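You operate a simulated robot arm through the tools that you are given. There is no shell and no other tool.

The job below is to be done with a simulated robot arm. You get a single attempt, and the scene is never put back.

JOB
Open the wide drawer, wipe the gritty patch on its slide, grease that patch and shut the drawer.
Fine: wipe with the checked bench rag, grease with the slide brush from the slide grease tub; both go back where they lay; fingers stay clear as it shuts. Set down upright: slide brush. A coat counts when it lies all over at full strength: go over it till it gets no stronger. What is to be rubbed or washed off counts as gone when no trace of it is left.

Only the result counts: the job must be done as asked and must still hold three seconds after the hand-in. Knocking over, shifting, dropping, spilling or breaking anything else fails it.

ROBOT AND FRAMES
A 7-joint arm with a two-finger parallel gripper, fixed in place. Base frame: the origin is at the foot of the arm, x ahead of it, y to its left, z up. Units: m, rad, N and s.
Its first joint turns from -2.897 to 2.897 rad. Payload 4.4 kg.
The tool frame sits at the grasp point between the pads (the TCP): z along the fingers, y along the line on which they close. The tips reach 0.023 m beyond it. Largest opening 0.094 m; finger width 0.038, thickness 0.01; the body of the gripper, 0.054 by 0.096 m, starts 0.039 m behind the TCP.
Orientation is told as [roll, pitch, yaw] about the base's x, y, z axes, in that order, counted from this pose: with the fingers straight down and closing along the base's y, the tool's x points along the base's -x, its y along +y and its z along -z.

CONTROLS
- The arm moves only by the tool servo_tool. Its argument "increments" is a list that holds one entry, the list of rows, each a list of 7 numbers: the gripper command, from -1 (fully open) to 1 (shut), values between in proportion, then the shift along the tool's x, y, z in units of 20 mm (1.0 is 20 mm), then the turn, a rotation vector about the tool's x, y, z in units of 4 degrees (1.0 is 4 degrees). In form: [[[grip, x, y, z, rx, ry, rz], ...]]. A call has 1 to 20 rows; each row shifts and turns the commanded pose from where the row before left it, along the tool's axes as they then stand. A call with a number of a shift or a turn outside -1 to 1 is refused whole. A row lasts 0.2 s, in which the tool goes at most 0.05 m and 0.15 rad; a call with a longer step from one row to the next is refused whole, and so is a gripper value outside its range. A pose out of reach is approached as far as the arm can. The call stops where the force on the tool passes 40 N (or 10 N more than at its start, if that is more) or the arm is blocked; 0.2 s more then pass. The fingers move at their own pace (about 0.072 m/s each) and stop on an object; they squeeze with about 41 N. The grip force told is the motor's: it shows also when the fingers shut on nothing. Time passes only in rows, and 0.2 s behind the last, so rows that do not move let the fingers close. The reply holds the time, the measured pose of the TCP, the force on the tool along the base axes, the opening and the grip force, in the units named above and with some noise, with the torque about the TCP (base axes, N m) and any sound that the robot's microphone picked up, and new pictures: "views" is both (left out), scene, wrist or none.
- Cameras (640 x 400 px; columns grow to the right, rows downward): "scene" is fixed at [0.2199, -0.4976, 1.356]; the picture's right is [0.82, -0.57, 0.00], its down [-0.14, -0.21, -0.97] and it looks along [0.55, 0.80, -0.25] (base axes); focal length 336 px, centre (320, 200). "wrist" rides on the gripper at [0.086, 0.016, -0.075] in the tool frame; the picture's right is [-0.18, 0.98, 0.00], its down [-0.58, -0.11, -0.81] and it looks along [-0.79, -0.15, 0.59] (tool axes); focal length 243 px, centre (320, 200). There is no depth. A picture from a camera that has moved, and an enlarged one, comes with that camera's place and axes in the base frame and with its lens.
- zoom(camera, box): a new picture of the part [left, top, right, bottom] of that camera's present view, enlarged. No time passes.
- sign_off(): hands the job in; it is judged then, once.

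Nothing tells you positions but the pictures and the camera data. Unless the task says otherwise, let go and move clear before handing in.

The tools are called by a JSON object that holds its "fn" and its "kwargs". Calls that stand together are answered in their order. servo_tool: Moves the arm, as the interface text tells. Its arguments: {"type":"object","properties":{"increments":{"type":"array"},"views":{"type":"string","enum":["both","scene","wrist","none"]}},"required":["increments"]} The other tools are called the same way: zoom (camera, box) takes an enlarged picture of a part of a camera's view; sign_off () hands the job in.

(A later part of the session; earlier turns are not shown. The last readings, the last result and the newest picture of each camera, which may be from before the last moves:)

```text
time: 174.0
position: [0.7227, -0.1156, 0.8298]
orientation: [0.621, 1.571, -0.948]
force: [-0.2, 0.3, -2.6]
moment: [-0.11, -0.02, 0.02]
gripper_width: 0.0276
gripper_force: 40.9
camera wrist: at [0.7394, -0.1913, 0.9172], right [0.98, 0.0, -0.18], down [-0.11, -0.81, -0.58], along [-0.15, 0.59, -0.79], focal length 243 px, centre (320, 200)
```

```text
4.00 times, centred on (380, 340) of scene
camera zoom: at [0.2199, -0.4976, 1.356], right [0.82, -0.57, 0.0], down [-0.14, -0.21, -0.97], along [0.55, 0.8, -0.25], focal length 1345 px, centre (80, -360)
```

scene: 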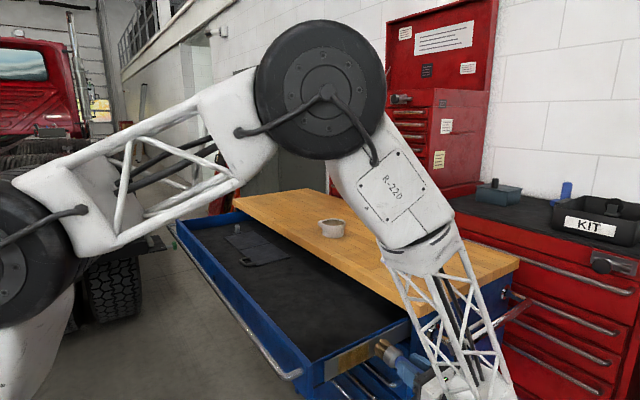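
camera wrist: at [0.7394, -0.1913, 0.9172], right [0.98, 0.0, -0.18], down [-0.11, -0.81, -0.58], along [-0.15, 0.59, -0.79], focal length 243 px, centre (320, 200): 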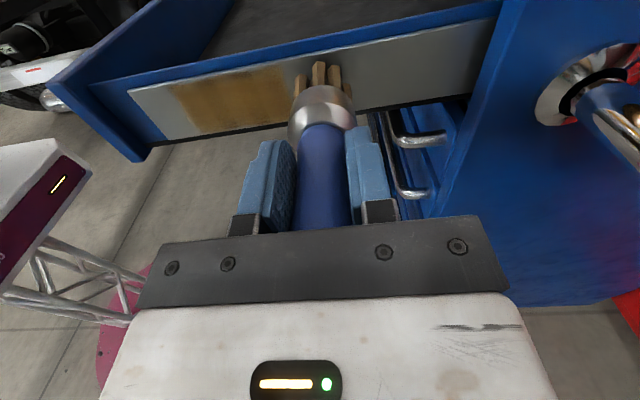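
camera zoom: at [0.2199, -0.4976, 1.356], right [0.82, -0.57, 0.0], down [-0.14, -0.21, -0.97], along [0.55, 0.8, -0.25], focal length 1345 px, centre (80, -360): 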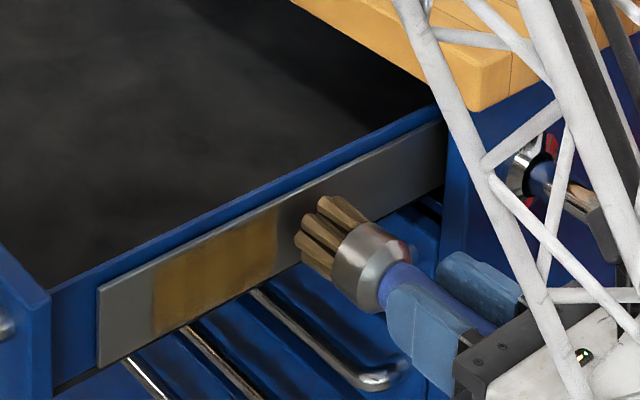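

The patch is now broadly coated. I'll look closely for weaker bands.

{"fn": "zoom", "kwargs": {"camera": "scene", "box": [325, 330, 385, 375]}}

{"fn": "zoom", "kwargs": {"camera": "wrist", "box": [150, 50, 310, 150]}}

```text
8.89 times, centred on (355, 352) of scene
camera zoom: at [0.2199, -0.4976, 1.356], right [0.82, -0.57, 0.0], down [-0.14, -0.21, -0.97], along [0.55, 0.8, -0.25], focal length 2990 px, centre (9, -1156)
```

zoom: 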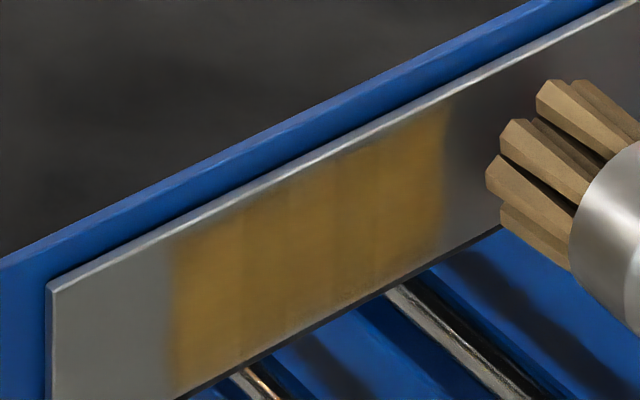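

```text
4.00 times, centred on (230, 100) of wrist
camera zoom: at [0.7394, -0.1913, 0.9172], right [0.98, 0.0, -0.18], down [-0.11, -0.81, -0.58], along [-0.15, 0.59, -0.79], focal length 970 px, centre (680, 600)
```

zoom: 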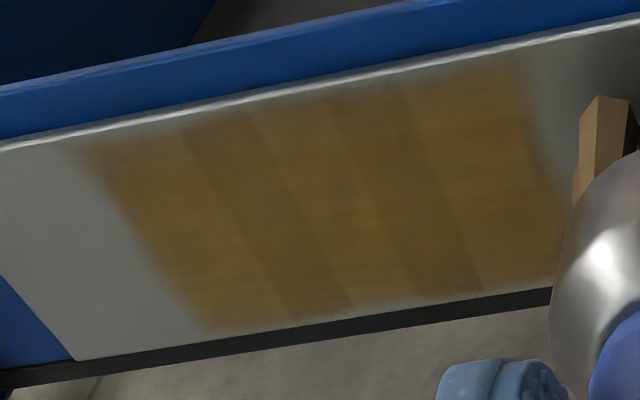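

The coat shows slightly weaker bands at x≈0.637 and x≈0.67, between the stroke positions. I'll work over those too, first x≈0.665.

{"fn": "servo_tool", "kwargs": {"increments": [[[1, 0, -1, 0, 0, 0, 0], [1, 0, -1, 0, 0, 0, 0], [1, 0, -0.9, 0.3, 0, 0, 0], [1, 0, 0, 0.4, 0, 0, 0], [1, 0, 0, 0.05, 0, 0, 0], [1, 0, 0, 0.03, 0, 0, 0]]], "views": "none"}}

{"fn": "servo_tool", "kwargs": {"increments": [[[1, 0, 0, 0.03, 0, 0, 0], [1, 0, 0, 0, 0, 0, 0]]], "views": "none"}}

```text
time: 175.4
position: [0.6641, -0.1003, 0.8261]
orientation: [0.66, 1.57, -0.906]
force: [0.2, 0.5, -2.0]
moment: [-0.14, -0.01, 0.02]
gripper_width: 0.0274
gripper_force: 40.9
```

```text
time: 176.0
position: [0.6649, -0.0983, 0.8273]
orientation: [0.525, 1.569, -1.042]
force: [-2.8, -26.9, -9.8]
moment: [-0.62, 0.04, 0.02]
gripper_width: 0.0277
gripper_force: 41.3
```

{"fn": "servo_tool", "kwargs": {"increments": [[[1, 0.3, 0, 0, 0, 0, 0], [1, 0.3, 0, 0, 0, 0, 0], [1, 0.3, 0, 0, 0, 0, 0], [1, -0.3, 0, 0.01, 0, 0, 0], [1, -0.3, 0, 0.01, 0, 0, 0], [1, -0.3, 0, 0, 0, 0, 0], [1, -0.3, 0, 0.01, 0, 0, 0], [1, -0.3, 0, 0, 0, 0, 0], [1, -0.3, 0, 0, 0, 0, 0], [1, 0.3, 0, 0.01, 0, 0, 0], [1, 0.3, 0, 0, 0, 0, 0], [1, 0.3, 0, 0, 0, 0, 0]]], "views": "none"}}

{"fn": "servo_tool", "kwargs": {"increments": [[[1, 0, 0, -0.3, 0, 0, 0], [1, 0, -0.8, 0, 0, 0, 0], [1, 0, -0.7, 0, 0, 0, 0], [1, 0, 0, 0.28, 0, 0, 0], [1, 0, 0, 0.03, 0, 0, 0]]], "views": "none"}}

```text
time: 178.2
position: [0.6638, -0.0985, 0.8117]
orientation: [-0.935, 1.568, -2.505]
force: [-0.1, -9.9, -0.6]
moment: [0.11, 0.0, -0.09]
gripper_width: 0.0275
gripper_force: 40.8
stopped in row 10: the force on the tool passed its limit at 45 N (the readings are from after the stop); the commanded pose is now the measured one
```

```text
time: 179.4
position: [0.6324, -0.0978, 0.8115]
orientation: [-0.758, 1.569, -2.327]
force: [-2.7, -23.8, -4.4]
moment: [-0.17, 0.0, 0.09]
gripper_width: 0.0274
gripper_force: 40.8
```

{"fn": "servo_tool", "kwargs": {"increments": [[[1, 0.3, 0, 0, 0, 0, 0], [1, 0.3, 0, 0, 0, 0, 0], [1, 0.3, 0, 0, 0, 0, 0], [1, 0.3, 0, 0, 0, 0, 0], [1, 0.3, 0, 0, 0, 0, 0], [1, 0.3, 0, 0, 0, 0, 0], [1, -0.3, 0, 0.01, 0, 0, 0], [1, -0.3, 0, 0, 0, 0, 0], [1, -0.3, 0, 0, 0, 0, 0]]], "views": "none"}}

{"fn": "servo_tool", "kwargs": {"increments": [[[1, 0, 0, 0.03, 0, 0, 0], [1, -0.3, 0, 0, 0, 0, 0], [1, -0.3, 0, 0, 0, 0, 0], [1, -0.3, 0, 0, 0, 0, 0], [1, 0.3, 0, 0, 0, 0, 0], [1, 0.3, 0, 0, 0, 0, 0], [1, 0.3, 0, 0, 0, 0, 0]]], "views": "none"}}

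{"fn": "servo_tool", "kwargs": {"increments": [[[1, 0, 0, -0.5, 0, 0, 0], [1, 0, 1, -0.3, 0, 0, 0], [1, 0, 1, 0, 0, 0, 0], [1, 0, 1, 0, 0, 0, 0], [1, 0, 1, 0, 0, 0, 0], [1, 0, 0.5, 0, 0, 0, 0], [1, 0, 0, 0, 0, 0, 0]]]}}

{"fn": "zoom", "kwargs": {"camera": "wrist", "box": [150, 50, 310, 150]}}

{"fn": "zoom", "kwargs": {"camera": "scene", "box": [325, 330, 385, 375]}}

```text
time: 180.1
position: [0.6332, -0.099, 0.8249]
orientation: [-1.043, 1.568, -2.611]
force: [0.9, -12.3, -1.2]
moment: [0.13, 0.02, -0.15]
gripper_width: 0.0273
gripper_force: 41.1
stopped in row 3: the force on the tool passed its limit at 41 N (the readings are from after the stop); the commanded pose is now the measured one
```

```text
time: 181.0
position: [0.633, -0.0989, 0.8143]
orientation: [-0.045, 1.57, -1.612]
force: [-1.6, -12.5, -4.6]
moment: [-0.32, 0.02, -0.07]
gripper_width: 0.0274
gripper_force: 40.5
stopped in row 4: the force on the tool passed its limit at 44 N (the readings are from after the stop); the commanded pose is now the measured one
```

```text
time: 182.6
position: [0.7246, -0.1161, 0.8137]
orientation: [-0.067, 1.568, -1.637]
force: [-0.6, 0.6, -2.9]
moment: [-0.13, -0.01, 0.0]
gripper_width: 0.0273
gripper_force: 41.0
camera wrist: at [0.74, -0.1909, 0.9017], right [0.98, 0.0, -0.18], down [-0.11, -0.81, -0.58], along [-0.15, 0.59, -0.79], focal length 243 px, centre (320, 200)
```

scene: 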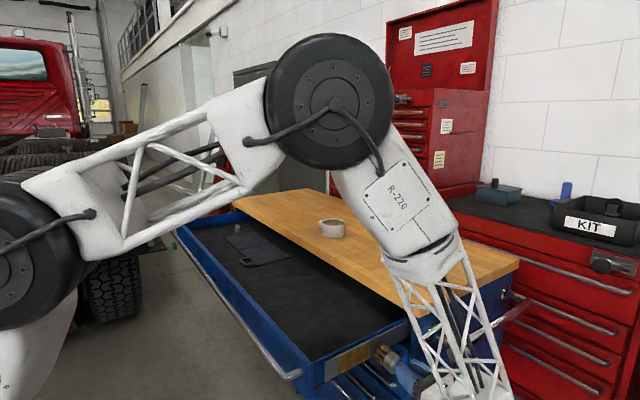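
wrist: 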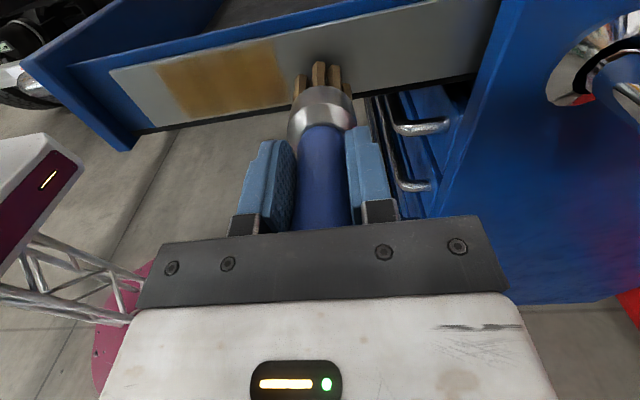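

```text
4.00 times, centred on (230, 100) of wrist
camera zoom: at [0.74, -0.1909, 0.9017], right [0.98, 0.0, -0.18], down [-0.11, -0.81, -0.58], along [-0.15, 0.59, -0.79], focal length 970 px, centre (680, 600)
```

zoom: 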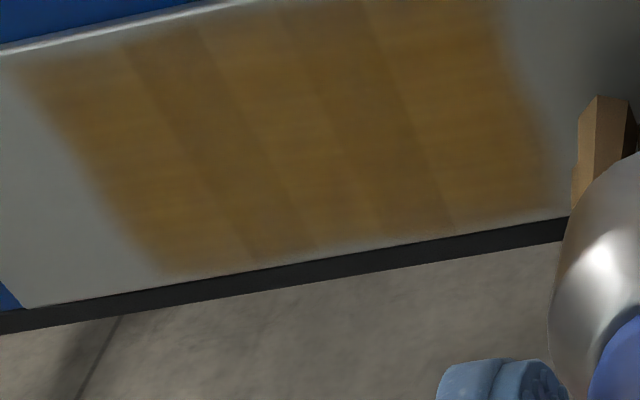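

```text
8.89 times, centred on (355, 352) of scene
camera zoom: at [0.2199, -0.4976, 1.356], right [0.82, -0.57, 0.0], down [-0.14, -0.21, -0.97], along [0.55, 0.8, -0.25], focal length 2990 px, centre (9, -1156)
```

zoom: 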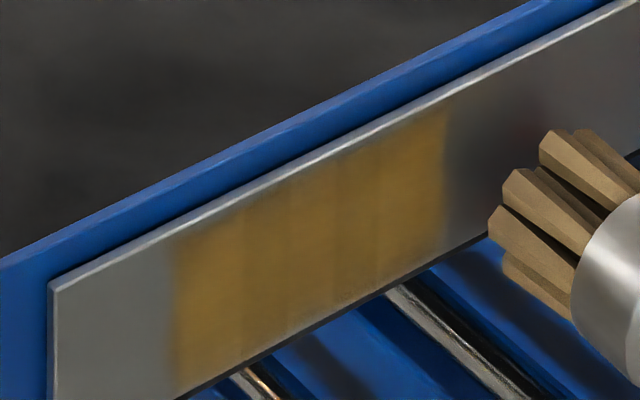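

The darker columns look like overlaps of three coated sections rather than gaps. I'll go over all three once more to see whether anything gets stronger, starting at the rear (x≈0.675).

{"fn": "servo_tool", "kwargs": {"increments": [[[1, 0.7, -1, 0, 0, 0, 0], [1, 0, -1, 0.3, 0, 0, 0], [1, 0, -0.5, 0.4, 0, 0, 0], [1, 0, 0, 0.1, 0, 0, 0], [1, 0, 0, 0.04, 0, 0, 0]]], "views": "none"}}

{"fn": "servo_tool", "kwargs": {"increments": [[[1, 0, 0, 0.03, 0, 0, 0], [1, 0, 0, 0, 0, 0, 0]]], "views": "none"}}

```text
time: 183.8
position: [0.6726, -0.0994, 0.8274]
orientation: [0.045, 1.57, -1.525]
force: [1.1, -28.1, -7.7]
moment: [-0.67, 0.0, -0.2]
gripper_width: 0.0274
gripper_force: 40.9
```

```text
time: 184.2
position: [0.6717, -0.0982, 0.8263]
orientation: [0.006, 1.567, -1.564]
force: [-0.6, -14.1, -3.7]
moment: [-0.13, 0.01, -0.02]
gripper_width: 0.0274
gripper_force: 41.3
stopped in row 1: the force on the tool passed its limit at 45 N (the readings are from after the stop); the commanded pose is now the measured one
```

{"fn": "servo_tool", "kwargs": {"increments": [[[1, 0.3, 0, 0, 0, 0, 0], [1, 0.3, 0, 0, 0, 0, 0], [1, 0.3, 0, 0, 0, 0, 0], [1, -0.3, 0, 0.005, 0, 0, 0], [1, -0.3, 0, 0.005, 0, 0, 0], [1, -0.3, 0, 0, 0, 0, 0], [1, -0.3, 0, 0, 0, 0, 0], [1, -0.3, 0, 0, 0, 0, 0], [1, -0.3, 0, 0, 0, 0, 0], [1, 0.3, 0, 0, 0, 0, 0], [1, 0.3, 0, 0, 0, 0, 0], [1, 0.3, 0, 0, 0, 0, 0]]], "views": "none"}}

{"fn": "servo_tool", "kwargs": {"increments": [[[1, 0, 0, -0.3, 0, 0, 0], [1, 0, -0.8, 0, 0, 0, 0], [1, 0, -0.7, 0, 0, 0, 0], [1, 0, 0, 0.3, 0, 0, 0], [1, 0, 0, 0.03, 0, 0, 0]]], "views": "none"}}

```text
time: 186.8
position: [0.672, -0.0984, 0.8253]
orientation: [-0.006, 1.567, -1.577]
force: [1.0, -20.8, -10.6]
moment: [-0.79, 0.03, -0.13]
gripper_width: 0.0273
gripper_force: 41.3
```

```text
time: 188.0
position: [0.6411, -0.0983, 0.8263]
orientation: [-0.018, 1.568, -1.588]
force: [-1.4, -30.9, -15.5]
moment: [-1.19, -0.01, 0.22]
gripper_width: 0.0275
gripper_force: 40.8
```

Good full stroke at the rear. Same for the middle, then the front.

{"fn": "servo_tool", "kwargs": {"increments": [[[1, 0.3, 0, -0.01, 0, 0, 0], [1, 0.3, 0, 0, 0, 0, 0], [1, 0.3, 0, 0, 0, 0, 0], [1, -0.3, 0, 0, 0, 0, 0], [1, -0.3, 0, 0.005, 0, 0, 0], [1, -0.3, 0, 0, 0, 0, 0], [1, -0.3, 0, 0, 0, 0, 0], [1, -0.3, 0, 0, 0, 0, 0], [1, -0.3, 0, 0, 0, 0, 0], [1, 0.3, 0, 0, 0, 0, 0], [1, 0.3, 0, 0, 0, 0, 0], [1, 0.3, 0, 0, 0, 0, 0]]], "views": "none"}}

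{"fn": "servo_tool", "kwargs": {"increments": [[[1, 0, 0, -0.3, 0, 0, 0], [1, 0, -0.8, 0, 0, 0, 0], [1, 0, -0.7, 0, 0, 0, 0], [1, 0, 0, 0.3, 0, 0, 0], [1, 0, 0, 0.03, 0, 0, 0]]], "views": "none"}}

```text
time: 189.2
position: [0.6425, -0.0985, 0.8356]
orientation: [0.786, 1.565, -0.785]
force: [-0.7, -9.9, -5.9]
moment: [-0.67, -0.03, 0.14]
gripper_width: 0.0278
gripper_force: 40.9
stopped in row 6: the force on the tool passed its limit at 46 N (the readings are from after the stop); the commanded pose is now the measured one
```

```text
time: 190.4
position: [0.6128, -0.0983, 0.8348]
orientation: [0.835, 1.568, -0.737]
force: [-2.1, -14.2, 0.0]
moment: [-0.26, 0.04, 0.27]
gripper_width: 0.0275
gripper_force: 41.4
```

{"fn": "servo_tool", "kwargs": {"increments": [[[1, 0.3, 0, 0, 0, 0, 0], [1, 0.2, 0, 0, 0, 0, 0], [1, -0.3, 0, 0.005, 0, 0, 0], [1, -0.3, 0, 0.005, 0, 0, 0], [1, -0.3, 0, 0, 0, 0, 0], [1, -0.3, 0, 0, 0, 0, 0], [1, -0.3, 0, 0, 0, 0, 0], [1, -0.3, 0, 0, 0, 0, 0], [1, 0.3, 0, 0, 0, 0, 0], [1, 0.3, 0, 0, 0, 0, 0], [1, 0.3, 0, 0, 0, 0, 0], [1, 0.3, 0, 0, 0, 0, 0]]], "views": "none"}}

{"fn": "servo_tool", "kwargs": {"increments": [[[1, 0, 0, -0.5, 0, 0, 0], [1, 0, 1, -0.3, 0, 0, 0], [1, 0, 0.5, 0, 0, 0, 0], [1, 0, 0, 0.6, 0, 0, 0], [1, 0, 0, 0.2, 0, 0, 0], [1, 0, 0, 0.02, 0, 0, 0]]], "views": "none"}}

```text
time: 191.2
position: [0.613, -0.099, 0.8421]
orientation: [1.087, 1.564, -0.486]
force: [0.5, -15.3, -6.8]
moment: [-0.72, -0.06, 0.11]
gripper_width: 0.0274
gripper_force: 40.9
stopped in row 4: the force on the tool passed its limit at 43 N (the readings are from after the stop); the commanded pose is now the measured one
```

```text
time: 192.6
position: [0.6432, -0.0994, 0.8431]
orientation: [1.134, 1.565, -0.436]
force: [-1.1, 0.8, -3.5]
moment: [-0.16, -0.01, 0.0]
gripper_width: 0.0278
gripper_force: 41.3
```

{"fn": "servo_tool", "kwargs": {"increments": [[[1, 0, 0, 0.05, 0, 0, 0], [1, -0.3, 0, 0, 0, 0, 0], [1, -0.3, 0, 0, 0, 0, 0], [1, -0.3, 0, 0, 0, 0, 0], [1, -0.3, 0, 0, 0, 0, 0], [1, -0.3, 0, 0, 0, 0, 0]]], "views": "none"}}

{"fn": "servo_tool", "kwargs": {"increments": [[[1, 0.3, 0, 0, 0, 0, 0], [1, 0.3, 0, 0, 0, 0, 0], [1, 0.3, 0, 0, 0, 0, 0], [1, -0.3, 0, 0, 0, 0, 0], [1, -0.3, 0, 0, 0, 0, 0], [1, -0.3, 0, 0, 0, 0, 0]]], "views": "none"}}

{"fn": "servo_tool", "kwargs": {"increments": [[[1, 0, 0, -0.3, 0, 0, 0], [1, 0, -0.8, 0, 0, 0, 0], [1, 0, -0.7, 0, 0, 0, 0], [1, 0, 0, 0.3, 0, 0, 0], [1, 0, 0, 0.02, 0, 0, 0]]], "views": "none"}}

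```text
time: 193.5
position: [0.6431, -0.0982, 0.8287]
orientation: [1.189, 1.564, -0.384]
force: [-0.9, -9.6, -6.1]
moment: [-0.59, -0.01, 0.2]
gripper_width: 0.0276
gripper_force: 40.9
stopped in row 4: the force on the tool passed its limit at 41 N (the readings are from after the stop); the commanded pose is now the measured one
```

```text
time: 194.1
position: [0.6444, -0.0985, 0.838]
orientation: [1.138, 1.56, -0.437]
force: [-1.1, -11.5, -3.0]
moment: [-0.05, -0.04, 0.17]
gripper_width: 0.0276
gripper_force: 41.0
stopped in row 2: the force on the tool passed its limit at 50 N (the readings are from after the stop); the commanded pose is now the measured one
```

```text
time: 195.4
position: [0.6137, -0.0996, 0.8379]
orientation: [1.075, 1.562, -0.501]
force: [1.2, -14.7, -3.8]
moment: [-0.2, -0.05, 0.04]
gripper_width: 0.0277
gripper_force: 41.5
stopped in row 5: the force on the tool passed its limit at 42 N (the readings are from after the stop); the commanded pose is now the measured one
```

{"fn": "servo_tool", "kwargs": {"increments": [[[1, -0.3, 0, -0.01, 0, 0, 0], [1, -0.3, 0, 0, 0, 0, 0], [1, -0.3, 0, 0, 0, 0, 0], [1, -0.3, 0, 0, 0, 0, 0], [1, -0.3, 0, 0, 0, 0, 0]]], "views": "none"}}

{"fn": "servo_tool", "kwargs": {"increments": [[[1, 0.3, 0, 0, 0, 0, 0], [1, 0.3, 0, 0, 0, 0, 0], [1, 0.3, 0, 0, 0, 0, 0], [1, 0.3, 0, 0, 0, 0, 0]]], "views": "none"}}

{"fn": "servo_tool", "kwargs": {"increments": [[[1, 0, 0, -0.5, 0, 0, 0], [1, 0, 1, -0.4, 0, 0, 0], [1, 0, 1, 0, 0, 0, 0], [1, 0, 1, 0, 0, 0, 0], [1, 0, 1, 0, 0, 0, 0], [1, 0, 1, 0, 0, 0, 0], [1, 0, 0.5, 0, 0, 0, 0], [1, 0, 0, 0, 0, 0, 0]]]}}

{"fn": "zoom", "kwargs": {"camera": "wrist", "box": [150, 50, 310, 150]}}

{"fn": "zoom", "kwargs": {"camera": "scene", "box": [325, 330, 385, 375]}}

```text
time: 196.1
position: [0.614, -0.0987, 0.8265]
orientation: [1.046, 1.562, -0.531]
force: [-0.3, -13.5, -4.3]
moment: [-0.33, -0.02, 0.28]
gripper_width: 0.0275
gripper_force: 41.4
stopped in row 3: the force on the tool passed its limit at 41 N (the readings are from after the stop); the commanded pose is now the measured one
```

```text
time: 197.1
position: [0.6135, -0.0987, 0.8512]
orientation: [1.054, 1.561, -0.523]
force: [1.5, -11.1, -7.1]
moment: [-0.65, -0.1, 0.02]
gripper_width: 0.0276
gripper_force: 41.4
```

```text
time: 198.9
position: [0.7234, -0.1177, 0.8508]
orientation: [1.094, 1.562, -0.482]
force: [0.3, 0.9, -2.9]
moment: [-0.16, -0.01, 0.04]
gripper_width: 0.0273
gripper_force: 41.4
camera wrist: at [0.7399, -0.1932, 0.9394], right [0.98, -0.01, -0.18], down [-0.11, -0.81, -0.58], along [-0.14, 0.59, -0.8], focal length 243 px, centre (320, 200)
```

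scene: 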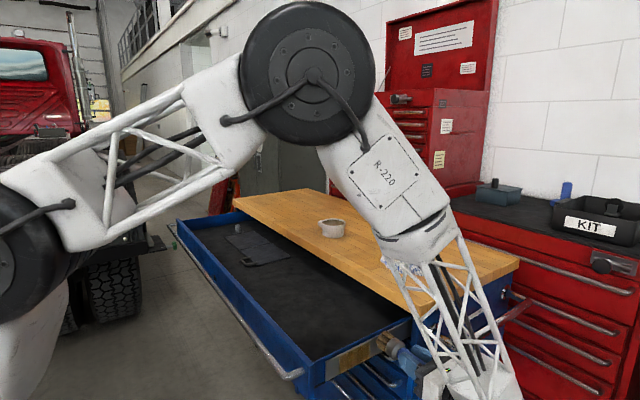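
wrist: 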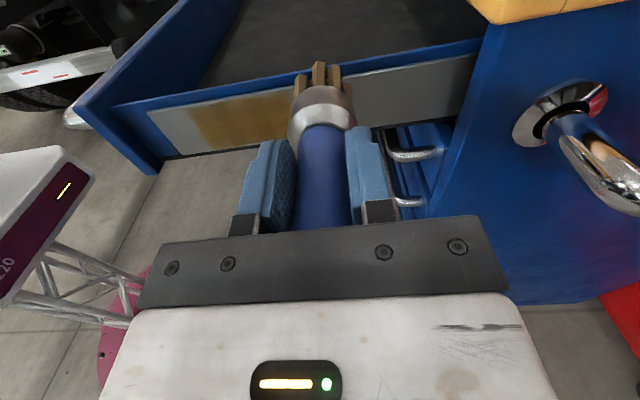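

```text
4.00 times, centred on (230, 100) of wrist
camera zoom: at [0.7399, -0.1932, 0.9394], right [0.98, -0.01, -0.18], down [-0.11, -0.81, -0.58], along [-0.14, 0.59, -0.8], focal length 970 px, centre (680, 600)
```

zoom: 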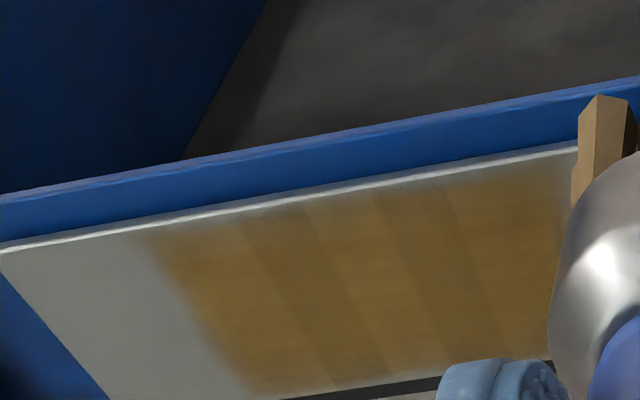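

```text
8.89 times, centred on (355, 352) of scene
camera zoom: at [0.2199, -0.4976, 1.356], right [0.82, -0.57, 0.0], down [-0.14, -0.21, -0.97], along [0.55, 0.8, -0.25], focal length 2990 px, centre (9, -1156)
```

zoom: 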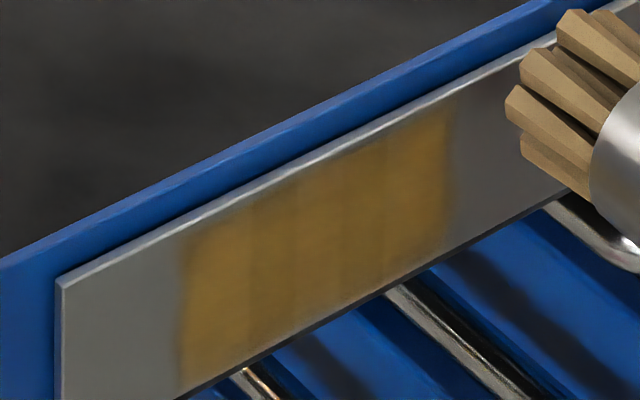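

All three sections look equally strong now. For safety I'll make one more light pass over the middle and front sections and compare.

{"fn": "servo_tool", "kwargs": {"increments": [[[1, 0, -1, 0, 0, 0.1, 0], [1, 0, -1, 0, 0, 0, 0], [1, -0.2, -1, 0.3, 0, 0, 0], [1, 0, -0.95, 0.5, 0, 0, 0], [1, 0, 0, 0.1, 0, 0, 0], [1, 0, 0, 0.03, 0, 0, 0]]], "views": "none"}}

{"fn": "servo_tool", "kwargs": {"increments": [[[1, -0.3, 0, 0.02, 0, 0, 0], [1, -0.3, 0, 0, 0, 0, 0]]], "views": "none"}}

```text
time: 200.3
position: [0.6437, -0.0996, 0.8475]
orientation: [1.826, 1.561, 0.248]
force: [0.7, -8.1, -5.9]
moment: [-0.65, -0.09, 0.04]
gripper_width: 0.0273
gripper_force: 40.8
```

```text
time: 200.9
position: [0.6446, -0.0977, 0.8375]
orientation: [1.722, 1.559, 0.144]
force: [-1.7, -9.1, -4.9]
moment: [-0.55, -0.02, 0.25]
gripper_width: 0.0276
gripper_force: 41.5
stopped in row 2: the force on the tool passed its limit at 42 N (the readings are from after the stop); the commanded pose is now the measured one
```

{"fn": "servo_tool", "kwargs": {"increments": [[[1, -0.3, 0, 0, 0, 0, 0], [1, -0.3, 0, 0, 0, 0, 0], [1, -0.3, 0, 0, 0, 0, 0], [1, -0.3, 0, 0, 0, 0, 0], [1, 0.3, 0, 0, 0, 0, 0], [1, 0.3, 0, 0, 0, 0, 0], [1, 0.3, 0, 0, 0, 0, 0], [1, 0.3, 0, 0, 0, 0, 0], [1, 0.3, 0, 0, 0, 0, 0], [1, 0.3, 0, 0, 0, 0, 0]]], "views": "none"}}

{"fn": "servo_tool", "kwargs": {"increments": [[[1, 0, 0, -0.3, 0, 0, 0], [1, 0, -0.8, 0, 0, 0, 0], [1, 0, -0.8, 0, 0, 0, 0], [1, 0, 0, 0.28, 0, 0, 0], [1, 0, 0, 0.02, 0, 0, 0]]], "views": "none"}}

```text
time: 202.1
position: [0.6457, -0.0983, 0.8166]
orientation: [1.682, 1.56, 0.108]
force: [-1.5, -9.0, -1.4]
moment: [-0.3, 0.03, 0.13]
gripper_width: 0.0276
gripper_force: 40.7
stopped in row 5: the force on the tool passed its limit at 40 N (the readings are from after the stop); the commanded pose is now the measured one
```

```text
time: 203.3
position: [0.6133, -0.0997, 0.8141]
orientation: [1.64, 1.561, 0.062]
force: [-0.2, 0.8, -2.5]
moment: [-0.12, 0.02, -0.02]
gripper_width: 0.0274
gripper_force: 41.0
```

{"fn": "servo_tool", "kwargs": {"increments": [[[1, 0, 0, 0.05, 0, 0, 0], [1, 0.3, 0, 0, 0, 0, 0], [1, 0.3, 0, 0, 0, 0, 0], [1, 0.3, 0, 0, 0, 0, 0], [1, 0.3, 0, 0, 0, 0, 0], [1, 0.3, 0, 0, 0, 0, 0], [1, 0.3, 0, 0, 0, 0, 0]]], "views": "none"}}

{"fn": "servo_tool", "kwargs": {"increments": [[[1, -0.3, 0, 0, 0, 0, 0], [1, -0.3, 0, 0, 0, 0, 0], [1, -0.3, 0, 0, 0, 0, 0], [1, -0.3, 0, 0, 0, 0, 0], [1, -0.3, 0, 0, 0, 0, 0]]], "views": "none"}}

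{"fn": "servo_tool", "kwargs": {"increments": [[[1, 0, 0, -0.5, 0, 0, 0], [1, 0, 1, -0.4, 0, 0, 0], [1, 0, 1, 0, 0, 0, 0], [1, 0, 1, 0, 0, 0, 0], [1, 0, 1, 0, 0, 0, 0], [1, 0, 1, 0, 0, 0, 0], [1, 0, 0.5, 0, 0, 0, 0], [1, 0, 0, 0, 0, 0, 0]]]}}

{"fn": "zoom", "kwargs": {"camera": "wrist", "box": [150, 30, 310, 130]}}

{"fn": "zoom", "kwargs": {"camera": "scene", "box": [325, 330, 385, 375]}}

```text
time: 204.3
position: [0.614, -0.0987, 0.8328]
orientation: [1.625, 1.561, 0.047]
force: [1.2, -12.1, -0.3]
moment: [0.03, 0.03, 0.1]
gripper_width: 0.0275
gripper_force: 40.9
stopped in row 5: the force on the tool passed its limit at 45 N (the readings are from after the stop); the commanded pose is now the measured one
```

```text
time: 205.5
position: [0.6154, -0.1, 0.8021]
orientation: [1.599, 1.561, 0.022]
force: [-1.4, -21.4, 6.2]
moment: [0.59, 0.08, 0.56]
gripper_width: 0.0276
gripper_force: 41.1
```

```text
time: 207.3
position: [0.7244, -0.117, 0.8041]
orientation: [1.594, 1.558, 0.018]
force: [0.8, -0.6, -2.8]
moment: [-0.11, 0.0, 0.01]
gripper_width: 0.0277
gripper_force: 40.4
camera wrist: at [0.7394, -0.1929, 0.8918], right [0.98, -0.01, -0.17], down [-0.11, -0.81, -0.58], along [-0.14, 0.59, -0.79], focal length 243 px, centre (320, 200)
```

scene: 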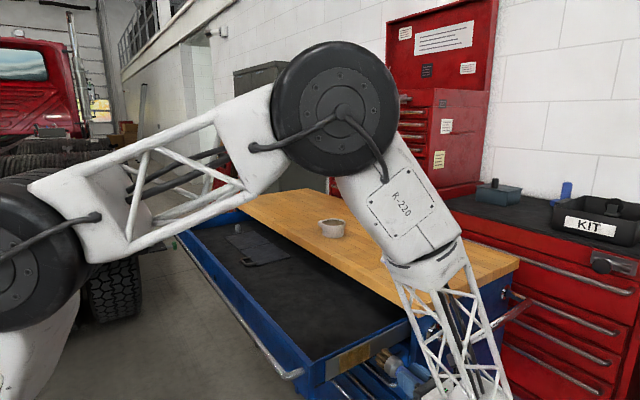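
wrist: 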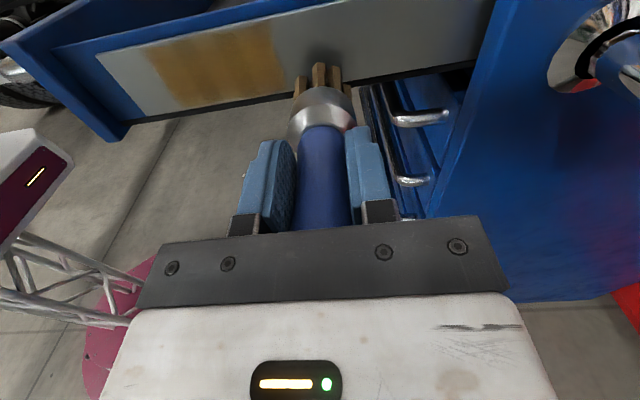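

```text
4.00 times, centred on (230, 80) of wrist
camera zoom: at [0.7394, -0.1929, 0.8918], right [0.98, -0.01, -0.17], down [-0.11, -0.81, -0.58], along [-0.14, 0.59, -0.79], focal length 970 px, centre (680, 680)
```

zoom: 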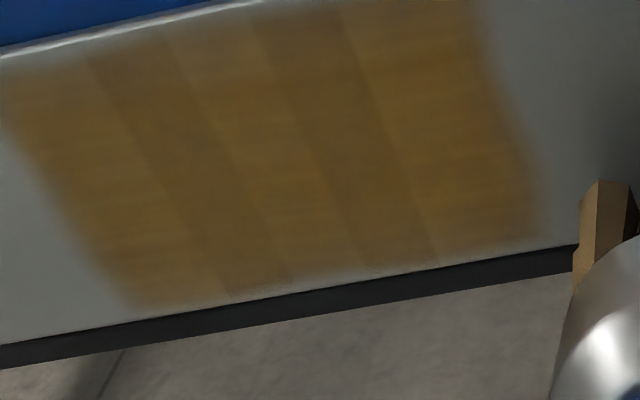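

```text
8.89 times, centred on (355, 352) of scene
camera zoom: at [0.2199, -0.4976, 1.356], right [0.82, -0.57, 0.0], down [-0.14, -0.21, -0.97], along [0.55, 0.8, -0.25], focal length 2990 px, centre (9, -1156)
```

zoom: 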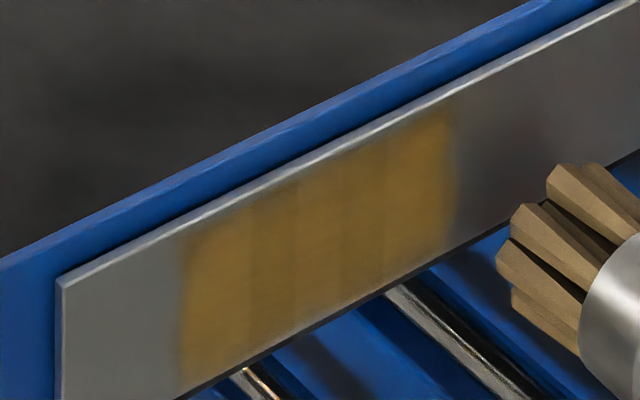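

The coat is unchanged from the last pass and equally strong in all three sections, so it's saturated. Now I'll withdraw the brush, raise it and bring the tool back to vertical.

{"fn": "servo_tool", "kwargs": {"increments": [[[1, 0, 0, -1, 0, 0, 0], [1, 0, 0, -1, 0, 0, 0], [1, 0, -0.5, -1, 0, 0, 0], [1, 0, -1, -1, 0, 0, 0], [1, 0, -1, -1, 0, 0, 0], [1, 1, 0, -0.8, 0, 0, 0], [1, 1, 0, 0, 0, 0, 0], [1, 1, 0, 0, 0, 0, 0], [1, 1, 0, 0, 0, 0, 0], [1, 1, 0, 0, 0, 0, 0], [1, 1, 0, 0, 0, 0, 0], [1, 1, 0, 0, 0, 0, 0], [1, 1, 0, 0, 0, 0, 0], [1, 1, 0, 0, 0, 0, 0], [1, 1, 0, 0, 0, 0, 0], [1, 1, 0, 0, 0, 0, 0], [1, 1, 0, 0, 0, 0, 0], [1, 1, 0, 0, 0, 0, 0], [1, 1, 0, 0, 0, 0, 0], [1, 1, 0, 0, 0, 0, 0]]], "views": "none"}}

{"fn": "servo_tool", "kwargs": {"increments": [[[1, 0, 0, 0, 0, -1, 0], [1, 0, 0, 0, 0, -1, 0], [1, 0, 0, 0, 0, -1, 0], [1, 0, 0, 0, 0, -1, 0], [1, 0, 0, 0, 0, -1, 0], [1, 0, 0, 0, 0, -1, 0], [1, 0, 0, 0, 0, -1, 0], [1, 0, 0, 0, 0, -1, 0], [1, 0, 0, 0, 0, -1, 0], [1, 0, 0, 0, 0, -1, 0], [1, 0, 0, 0, 0, -1, 0], [1, 0, 0, 0, 0, -1, 0], [1, 0, 0, 0, 0, -1, 0], [1, 0, 0, 0, 0, -1, 0], [1, 0, 0, 0, 0, -1, 0], [1, 0, 0, 0, 0, -1, 0], [1, 0, 0, 0, 0, -1, 0], [1, 0, 0, 0, 0, -1, 0], [1, 0, 0, 0, 0, -1, 0], [1, 0, 0, 0, 0, -1, 0]]]}}

```text
time: 211.5
position: [0.6696, -0.2336, 1.1013]
orientation: [1.655, 1.562, 0.075]
force: [0.0, 0.6, -2.4]
moment: [-0.14, 0.0, -0.01]
gripper_width: 0.0275
gripper_force: 41.1
```

```text
time: 215.7
position: [0.67, -0.2332, 1.1023]
orientation: [0.011, 0.174, -1.577]
force: [0.2, -0.7, -2.9]
moment: [-0.01, -0.02, 0.0]
gripper_width: 0.0273
gripper_force: 40.9
camera wrist: at [0.6853, -0.1618, 1.192], right [0.98, -0.19, -0.02], down [-0.12, -0.71, 0.69], along [-0.15, -0.68, -0.72], focal length 243 px, centre (320, 200)
```

scene: 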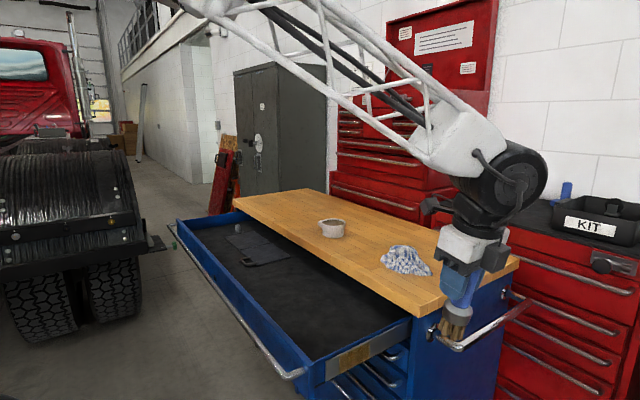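
wrist: 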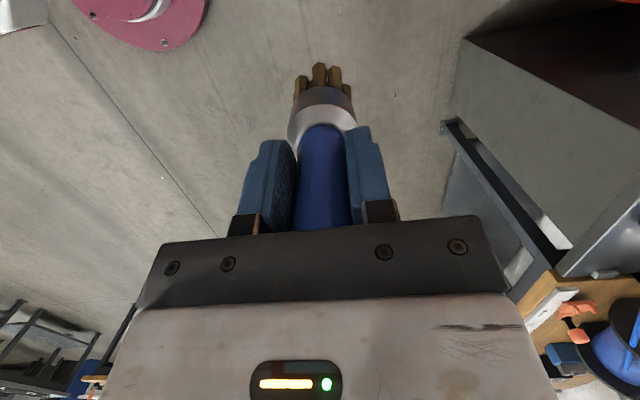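

The coated slide is visible and the brush is safe. I'll finish straightening and carry it back over its place.

{"fn": "servo_tool", "kwargs": {"increments": [[[1, 0, 0, 0, 0, -1, 0], [1, 0, 0, 0, 0, -1, 0], [1, 0, 0, 0, 0.16, -0.5, -0.12], [1, 1, 0.48, -0.1, 0, 0, 0], [1, 1, 0.48, -0.1, 0, 0, 0], [1, 1, 0.48, -0.1, 0, 0, 0], [1, 1, 0.48, -0.1, 0, 0, 0], [1, 1, 0.48, -0.1, 0, 0, 0], [1, 1, 0.48, -0.1, 0, 0, 0], [1, 1, 0.48, -0.1, 0, 0, 0], [1, 1, 0.48, -0.1, 0, 0, 0], [1, 1, 0.48, -0.1, 0, 0, 0], [1, 1, 0.48, -0.1, 0, 0, 0], [1, 1, 0.48, -0.1, 0, 0, 0], [1, 1, 0.48, -0.1, 0, 0, 0], [1, 1, 0.48, -0.1, 0, 0, 0], [1, 1, 0.48, -0.1, 0, 0, 0], [1, 1, 0.48, -0.1, 0, 0, 0], [1, 1, 0.48, -0.1, 0, 0, 0]]], "views": "none"}}

{"fn": "servo_tool", "kwargs": {"increments": [[[1, 1, 0.46, 0, 0, 0, 0], [1, 1, 0.46, 0, 0, 0, 0], [1, 1, 0.46, 0, 0, 0, 0], [1, 1, 0.46, 0, 0, 0, 0], [1, 1, 0.46, 0, 0, 0, 0], [1, 1, 0.46, 0, 0, 0, 0], [1, 1, 0.46, 0, 0, 0, 0], [1, 1, 0.46, 0, 0, 0, 0], [1, 1, 0.46, 0, 0, 0, 0], [1, 1, 0.46, 0, 0, 0, 0], [1, 0.9, 0.46, 0, 0, 0, 0], [1, 0, 0, 0, 0, 0, 0]]]}}

{"fn": "zoom", "kwargs": {"camera": "scene", "box": [300, 160, 440, 260]}}

```text
time: 219.7
position: [0.8253, 0.0864, 1.1353]
orientation: [0.0, 0.0, -1.572]
force: [0.6, 0.0, -3.0]
moment: [0.02, -0.01, -0.01]
gripper_width: 0.0273
gripper_force: 40.8
```

```text
time: 222.3
position: [0.9251, 0.3028, 1.1361]
orientation: [-0.001, 0.001, -1.572]
force: [0.2, -0.2, -1.9]
moment: [0.03, -0.02, -0.04]
gripper_width: 0.0276
gripper_force: 41.4
camera wrist: at [0.9407, 0.3881, 1.2115], right [0.98, -0.18, 0.0], down [-0.11, -0.58, 0.81], along [-0.15, -0.79, -0.59], focal length 243 px, centre (320, 200)
```

scene: 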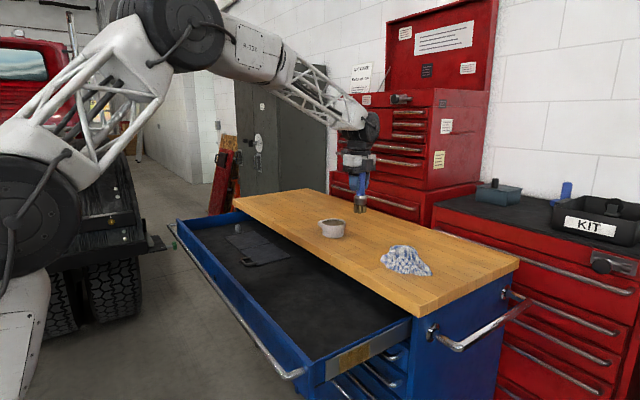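
wrist: 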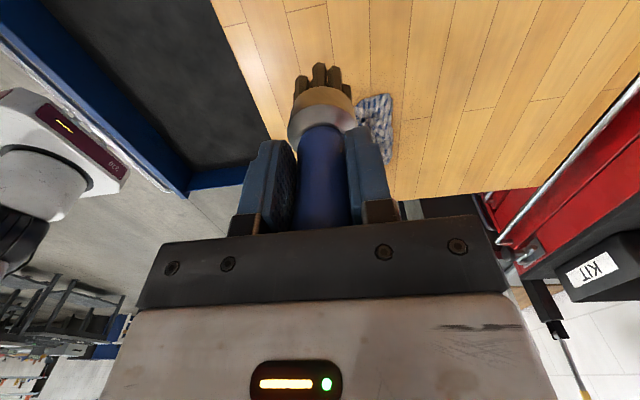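

```text
4.00 times, centred on (370, 210) of scene
camera zoom: at [0.2199, -0.4976, 1.356], right [0.82, -0.57, 0.0], down [-0.14, -0.21, -0.97], along [0.55, 0.8, -0.25], focal length 1345 px, centre (120, 160)
```

zoom: 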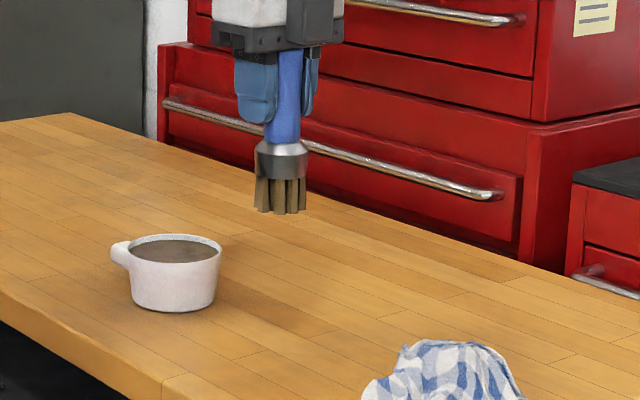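

The brush looks slightly leaned in the grip. I'll measure that before setting it down.

{"fn": "zoom", "kwargs": {"camera": "scene", "box": [335, 165, 395, 220]}}

{"fn": "zoom", "kwargs": {"camera": "wrist", "box": [240, 40, 400, 240]}}

```text
7.27 times, centred on (365, 192) of scene
camera zoom: at [0.2199, -0.4976, 1.356], right [0.82, -0.57, 0.0], down [-0.14, -0.21, -0.97], along [0.55, 0.8, -0.25], focal length 2446 px, centre (-7, 254)
```

zoom: 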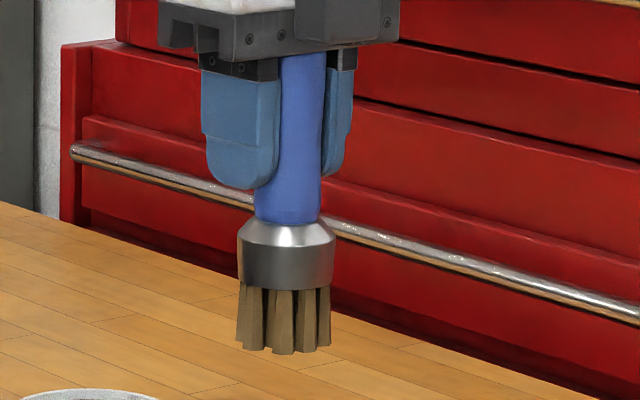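

```text
2.00 times, centred on (320, 140) of wrist
camera zoom: at [0.9407, 0.3881, 1.2115], right [0.98, -0.18, 0.0], down [-0.11, -0.58, 0.81], along [-0.15, -0.79, -0.59], focal length 485 px, centre (320, 320)
```

zoom: 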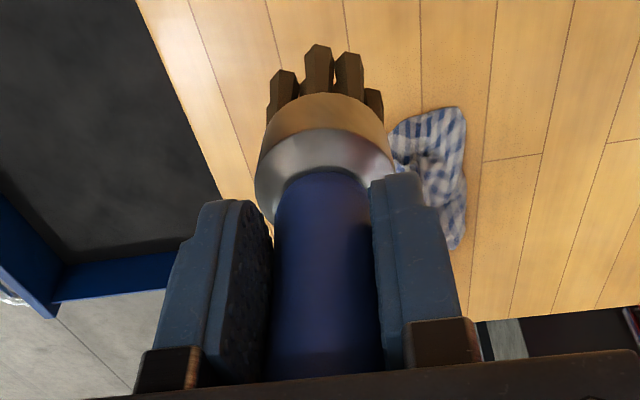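

The brush leans about 4° (tip toward +y) within the grip. I'll tilt the tool by -4° to make the brush upright, and centre it over its spot.

{"fn": "servo_tool", "kwargs": {"increments": [[[1, 0.22, 0.17, 0, 0, -1, 0], [1, 0, 0, 1, 0, 0, 0], [1, 0, 0, 1, 0, 0, 0], [1, 0, 0, 1, 0, 0, 0], [1, 0, 0, 0, 0, 0, 0]]]}}

{"fn": "zoom", "kwargs": {"camera": "scene", "box": [335, 185, 395, 240]}}

{"fn": "zoom", "kwargs": {"camera": "wrist", "box": [240, 40, 400, 240]}}

```text
time: 223.5
position: [0.9271, 0.3047, 1.0749]
orientation: [-0.003, -0.073, -1.57]
force: [-0.2, 0.3, -2.5]
moment: [0.01, -0.02, -0.03]
gripper_width: 0.0274
gripper_force: 40.6
camera wrist: at [0.9431, 0.3948, 1.1444], right [0.98, -0.18, 0.01], down [-0.11, -0.52, 0.84], along [-0.15, -0.83, -0.53], focal length 243 px, centre (320, 200)
```

scene: 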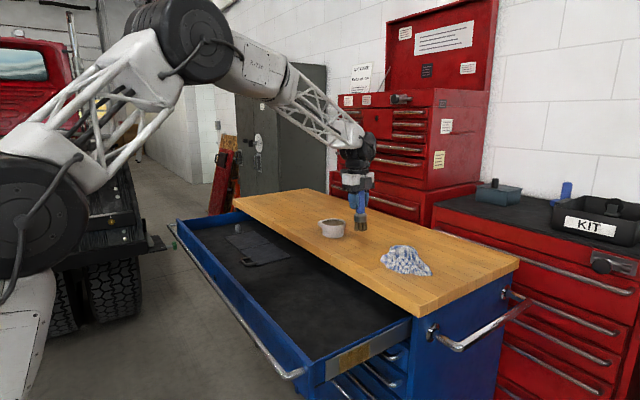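
wrist: 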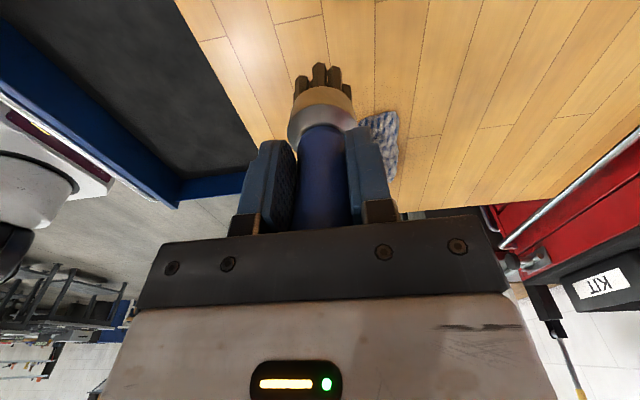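

```text
7.27 times, centred on (365, 212) of scene
camera zoom: at [0.2199, -0.4976, 1.356], right [0.82, -0.57, 0.0], down [-0.14, -0.21, -0.97], along [0.55, 0.8, -0.25], focal length 2446 px, centre (-7, 109)
```

zoom: 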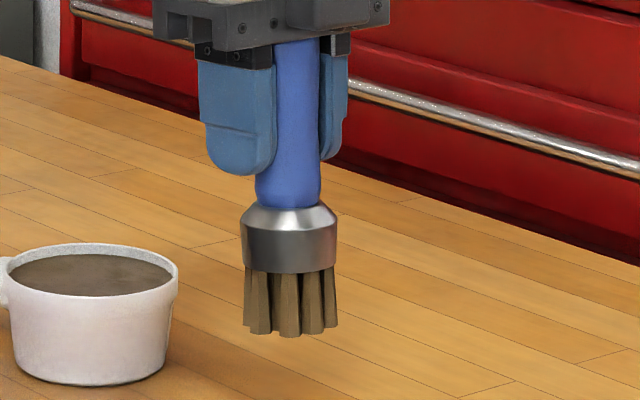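

```text
2.00 times, centred on (320, 140) of wrist
camera zoom: at [0.9431, 0.3948, 1.1444], right [0.98, -0.18, 0.01], down [-0.11, -0.52, 0.84], along [-0.15, -0.83, -0.53], focal length 485 px, centre (320, 320)
```

zoom: 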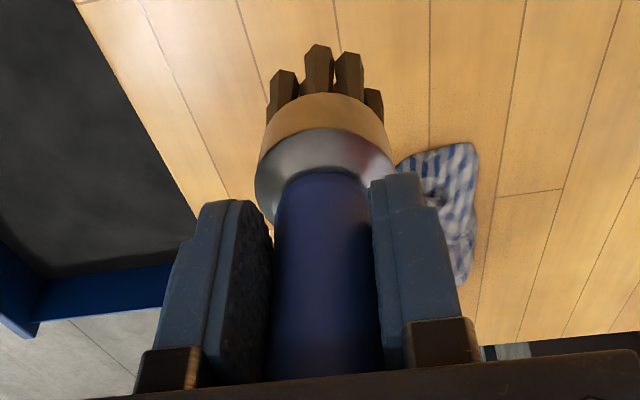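

The brush is upright now, but it has also shifted about 12 mm toward -y inside the grip, so I'll offset the hand by +y to land it on its original spot. Coming down to just above the bench.

{"fn": "servo_tool", "kwargs": {"increments": [[[1, 0.625, 0.06, 0, 0, 0, 0], [1, 0.07, 0, 0.98, 0, 0, 0], [1, 0.07, 0, 0.98, 0, 0, 0], [1, 0.06, 0, 0.8, 0, 0, 0], [1, 0, 0, 0, 0, 0, 0]]], "views": "none"}}

{"fn": "zoom", "kwargs": {"camera": "scene", "box": [300, 160, 440, 260]}}

{"fn": "zoom", "kwargs": {"camera": "scene", "box": [330, 205, 390, 260]}}

```text
time: 224.7
position: [0.9284, 0.3177, 1.0178]
orientation: [-0.001, -0.071, -1.57]
force: [1.0, 0.9, -1.8]
moment: [0.03, -0.01, 0.0]
gripper_width: 0.0274
gripper_force: 41.0
```

```text
4.00 times, centred on (370, 210) of scene
camera zoom: at [0.2199, -0.4976, 1.356], right [0.82, -0.57, 0.0], down [-0.14, -0.21, -0.97], along [0.55, 0.8, -0.25], focal length 1345 px, centre (120, 160)
```

zoom: 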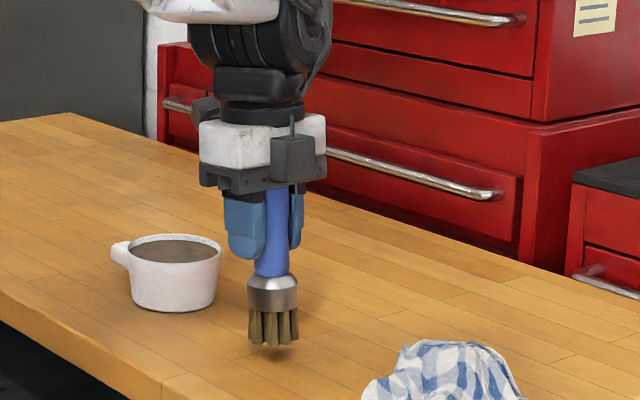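

```text
7.27 times, centred on (360, 232) of scene
camera zoom: at [0.2199, -0.4976, 1.356], right [0.82, -0.57, 0.0], down [-0.14, -0.21, -0.97], along [0.55, 0.8, -0.25], focal length 2446 px, centre (29, -36)
```

zoom: 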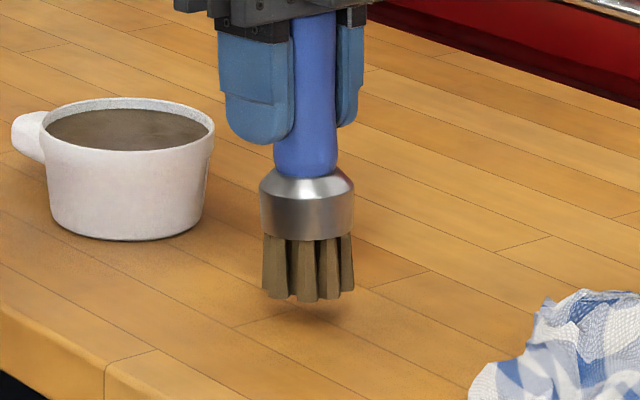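

Almost there: about 2 mm right and 12 mm high. A small correction, then I'll touch down slowly.

{"fn": "servo_tool", "kwargs": {"increments": [[[1, 0.13, 0, 0, 0, 0.3, 0], [1, 0.02, 0, 0.25, 0, 0, 0], [1, 0.01, 0, 0.15, 0, 0, 0], [1, 0, 0, 0.08, 0, 0, 0], [1, 0, 0, 0, 0, 0, 0]]], "views": "none"}}

{"fn": "zoom", "kwargs": {"camera": "scene", "box": [330, 205, 390, 260]}}

```text
time: 225.9
position: [0.9282, 0.3198, 1.0096]
orientation: [-0.003, -0.048, -1.571]
force: [0.6, -0.3, -2.4]
moment: [0.0, 0.01, -0.02]
gripper_width: 0.0278
gripper_force: 41.1
```

```text
7.27 times, centred on (360, 232) of scene
camera zoom: at [0.2199, -0.4976, 1.356], right [0.82, -0.57, 0.0], down [-0.14, -0.21, -0.97], along [0.55, 0.8, -0.25], focal length 2446 px, centre (29, -36)
```

zoom: 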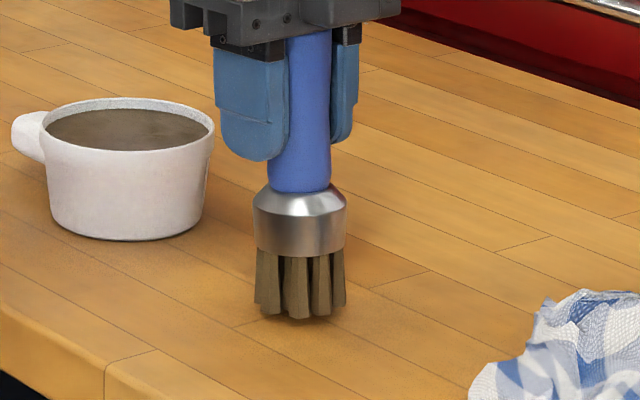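

{"fn": "servo_tool", "kwargs": {"increments": [[[1, -0.13, 0, 0, 0, 0, 0], [1, 0, 0, 0.2, 0, 0, 0], [1, 0, 0, 0.08, 0, 0, 0]]], "views": "none"}}

{"fn": "servo_tool", "kwargs": {"increments": [[[1, 0, 0, 0.05, 0, 0, 0], [1, 0, 0, 0.0, 0, 0, 0]]], "views": "none"}}

```text
time: 226.7
position: [0.9276, 0.3174, 1.005]
orientation: [0.002, -0.049, -1.572]
force: [-1.0, -3.9, 13.4]
moment: [-0.23, 0.07, -0.01]
gripper_width: 0.0276
gripper_force: 40.9
```

```text
time: 227.3
position: [0.9292, 0.3187, 1.0047]
orientation: [0.001, -0.049, -1.57]
force: [-0.5, 0.4, 2.8]
moment: [0.1, 0.03, -0.01]
gripper_width: 0.0274
gripper_force: 41.1
stopped in row 2: the force on the tool passed its limit at 41 N (the readings are from after the stop); the commanded pose is now the measured one
```

{"fn": "zoom", "kwargs": {"camera": "scene", "box": [330, 205, 390, 260]}}

{"fn": "zoom", "kwargs": {"camera": "scene", "box": [300, 160, 440, 260]}}

```text
7.27 times, centred on (360, 232) of scene
camera zoom: at [0.2199, -0.4976, 1.356], right [0.82, -0.57, 0.0], down [-0.14, -0.21, -0.97], along [0.55, 0.8, -0.25], focal length 2446 px, centre (29, -36)
```

zoom: 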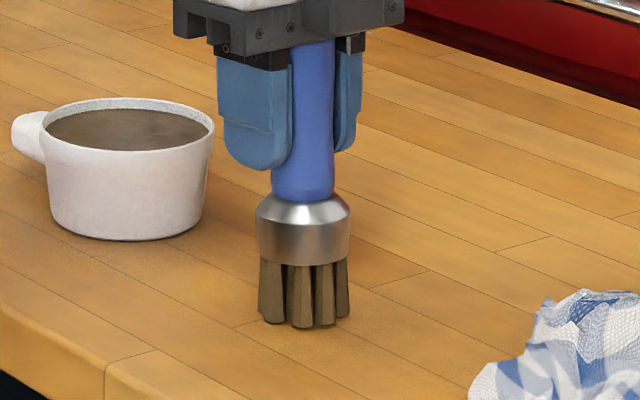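

```text
4.00 times, centred on (370, 210) of scene
camera zoom: at [0.2199, -0.4976, 1.356], right [0.82, -0.57, 0.0], down [-0.14, -0.21, -0.97], along [0.55, 0.8, -0.25], focal length 1345 px, centre (120, 160)
```

zoom: 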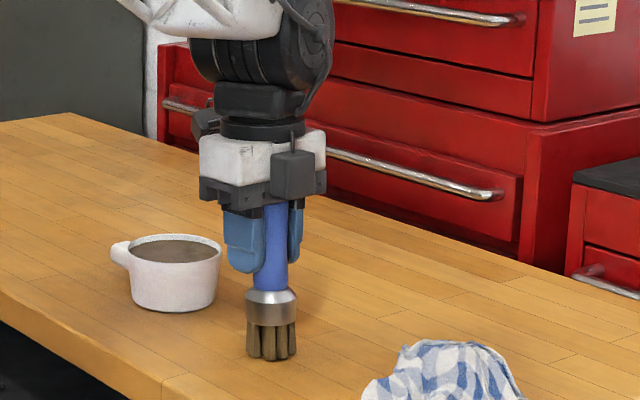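

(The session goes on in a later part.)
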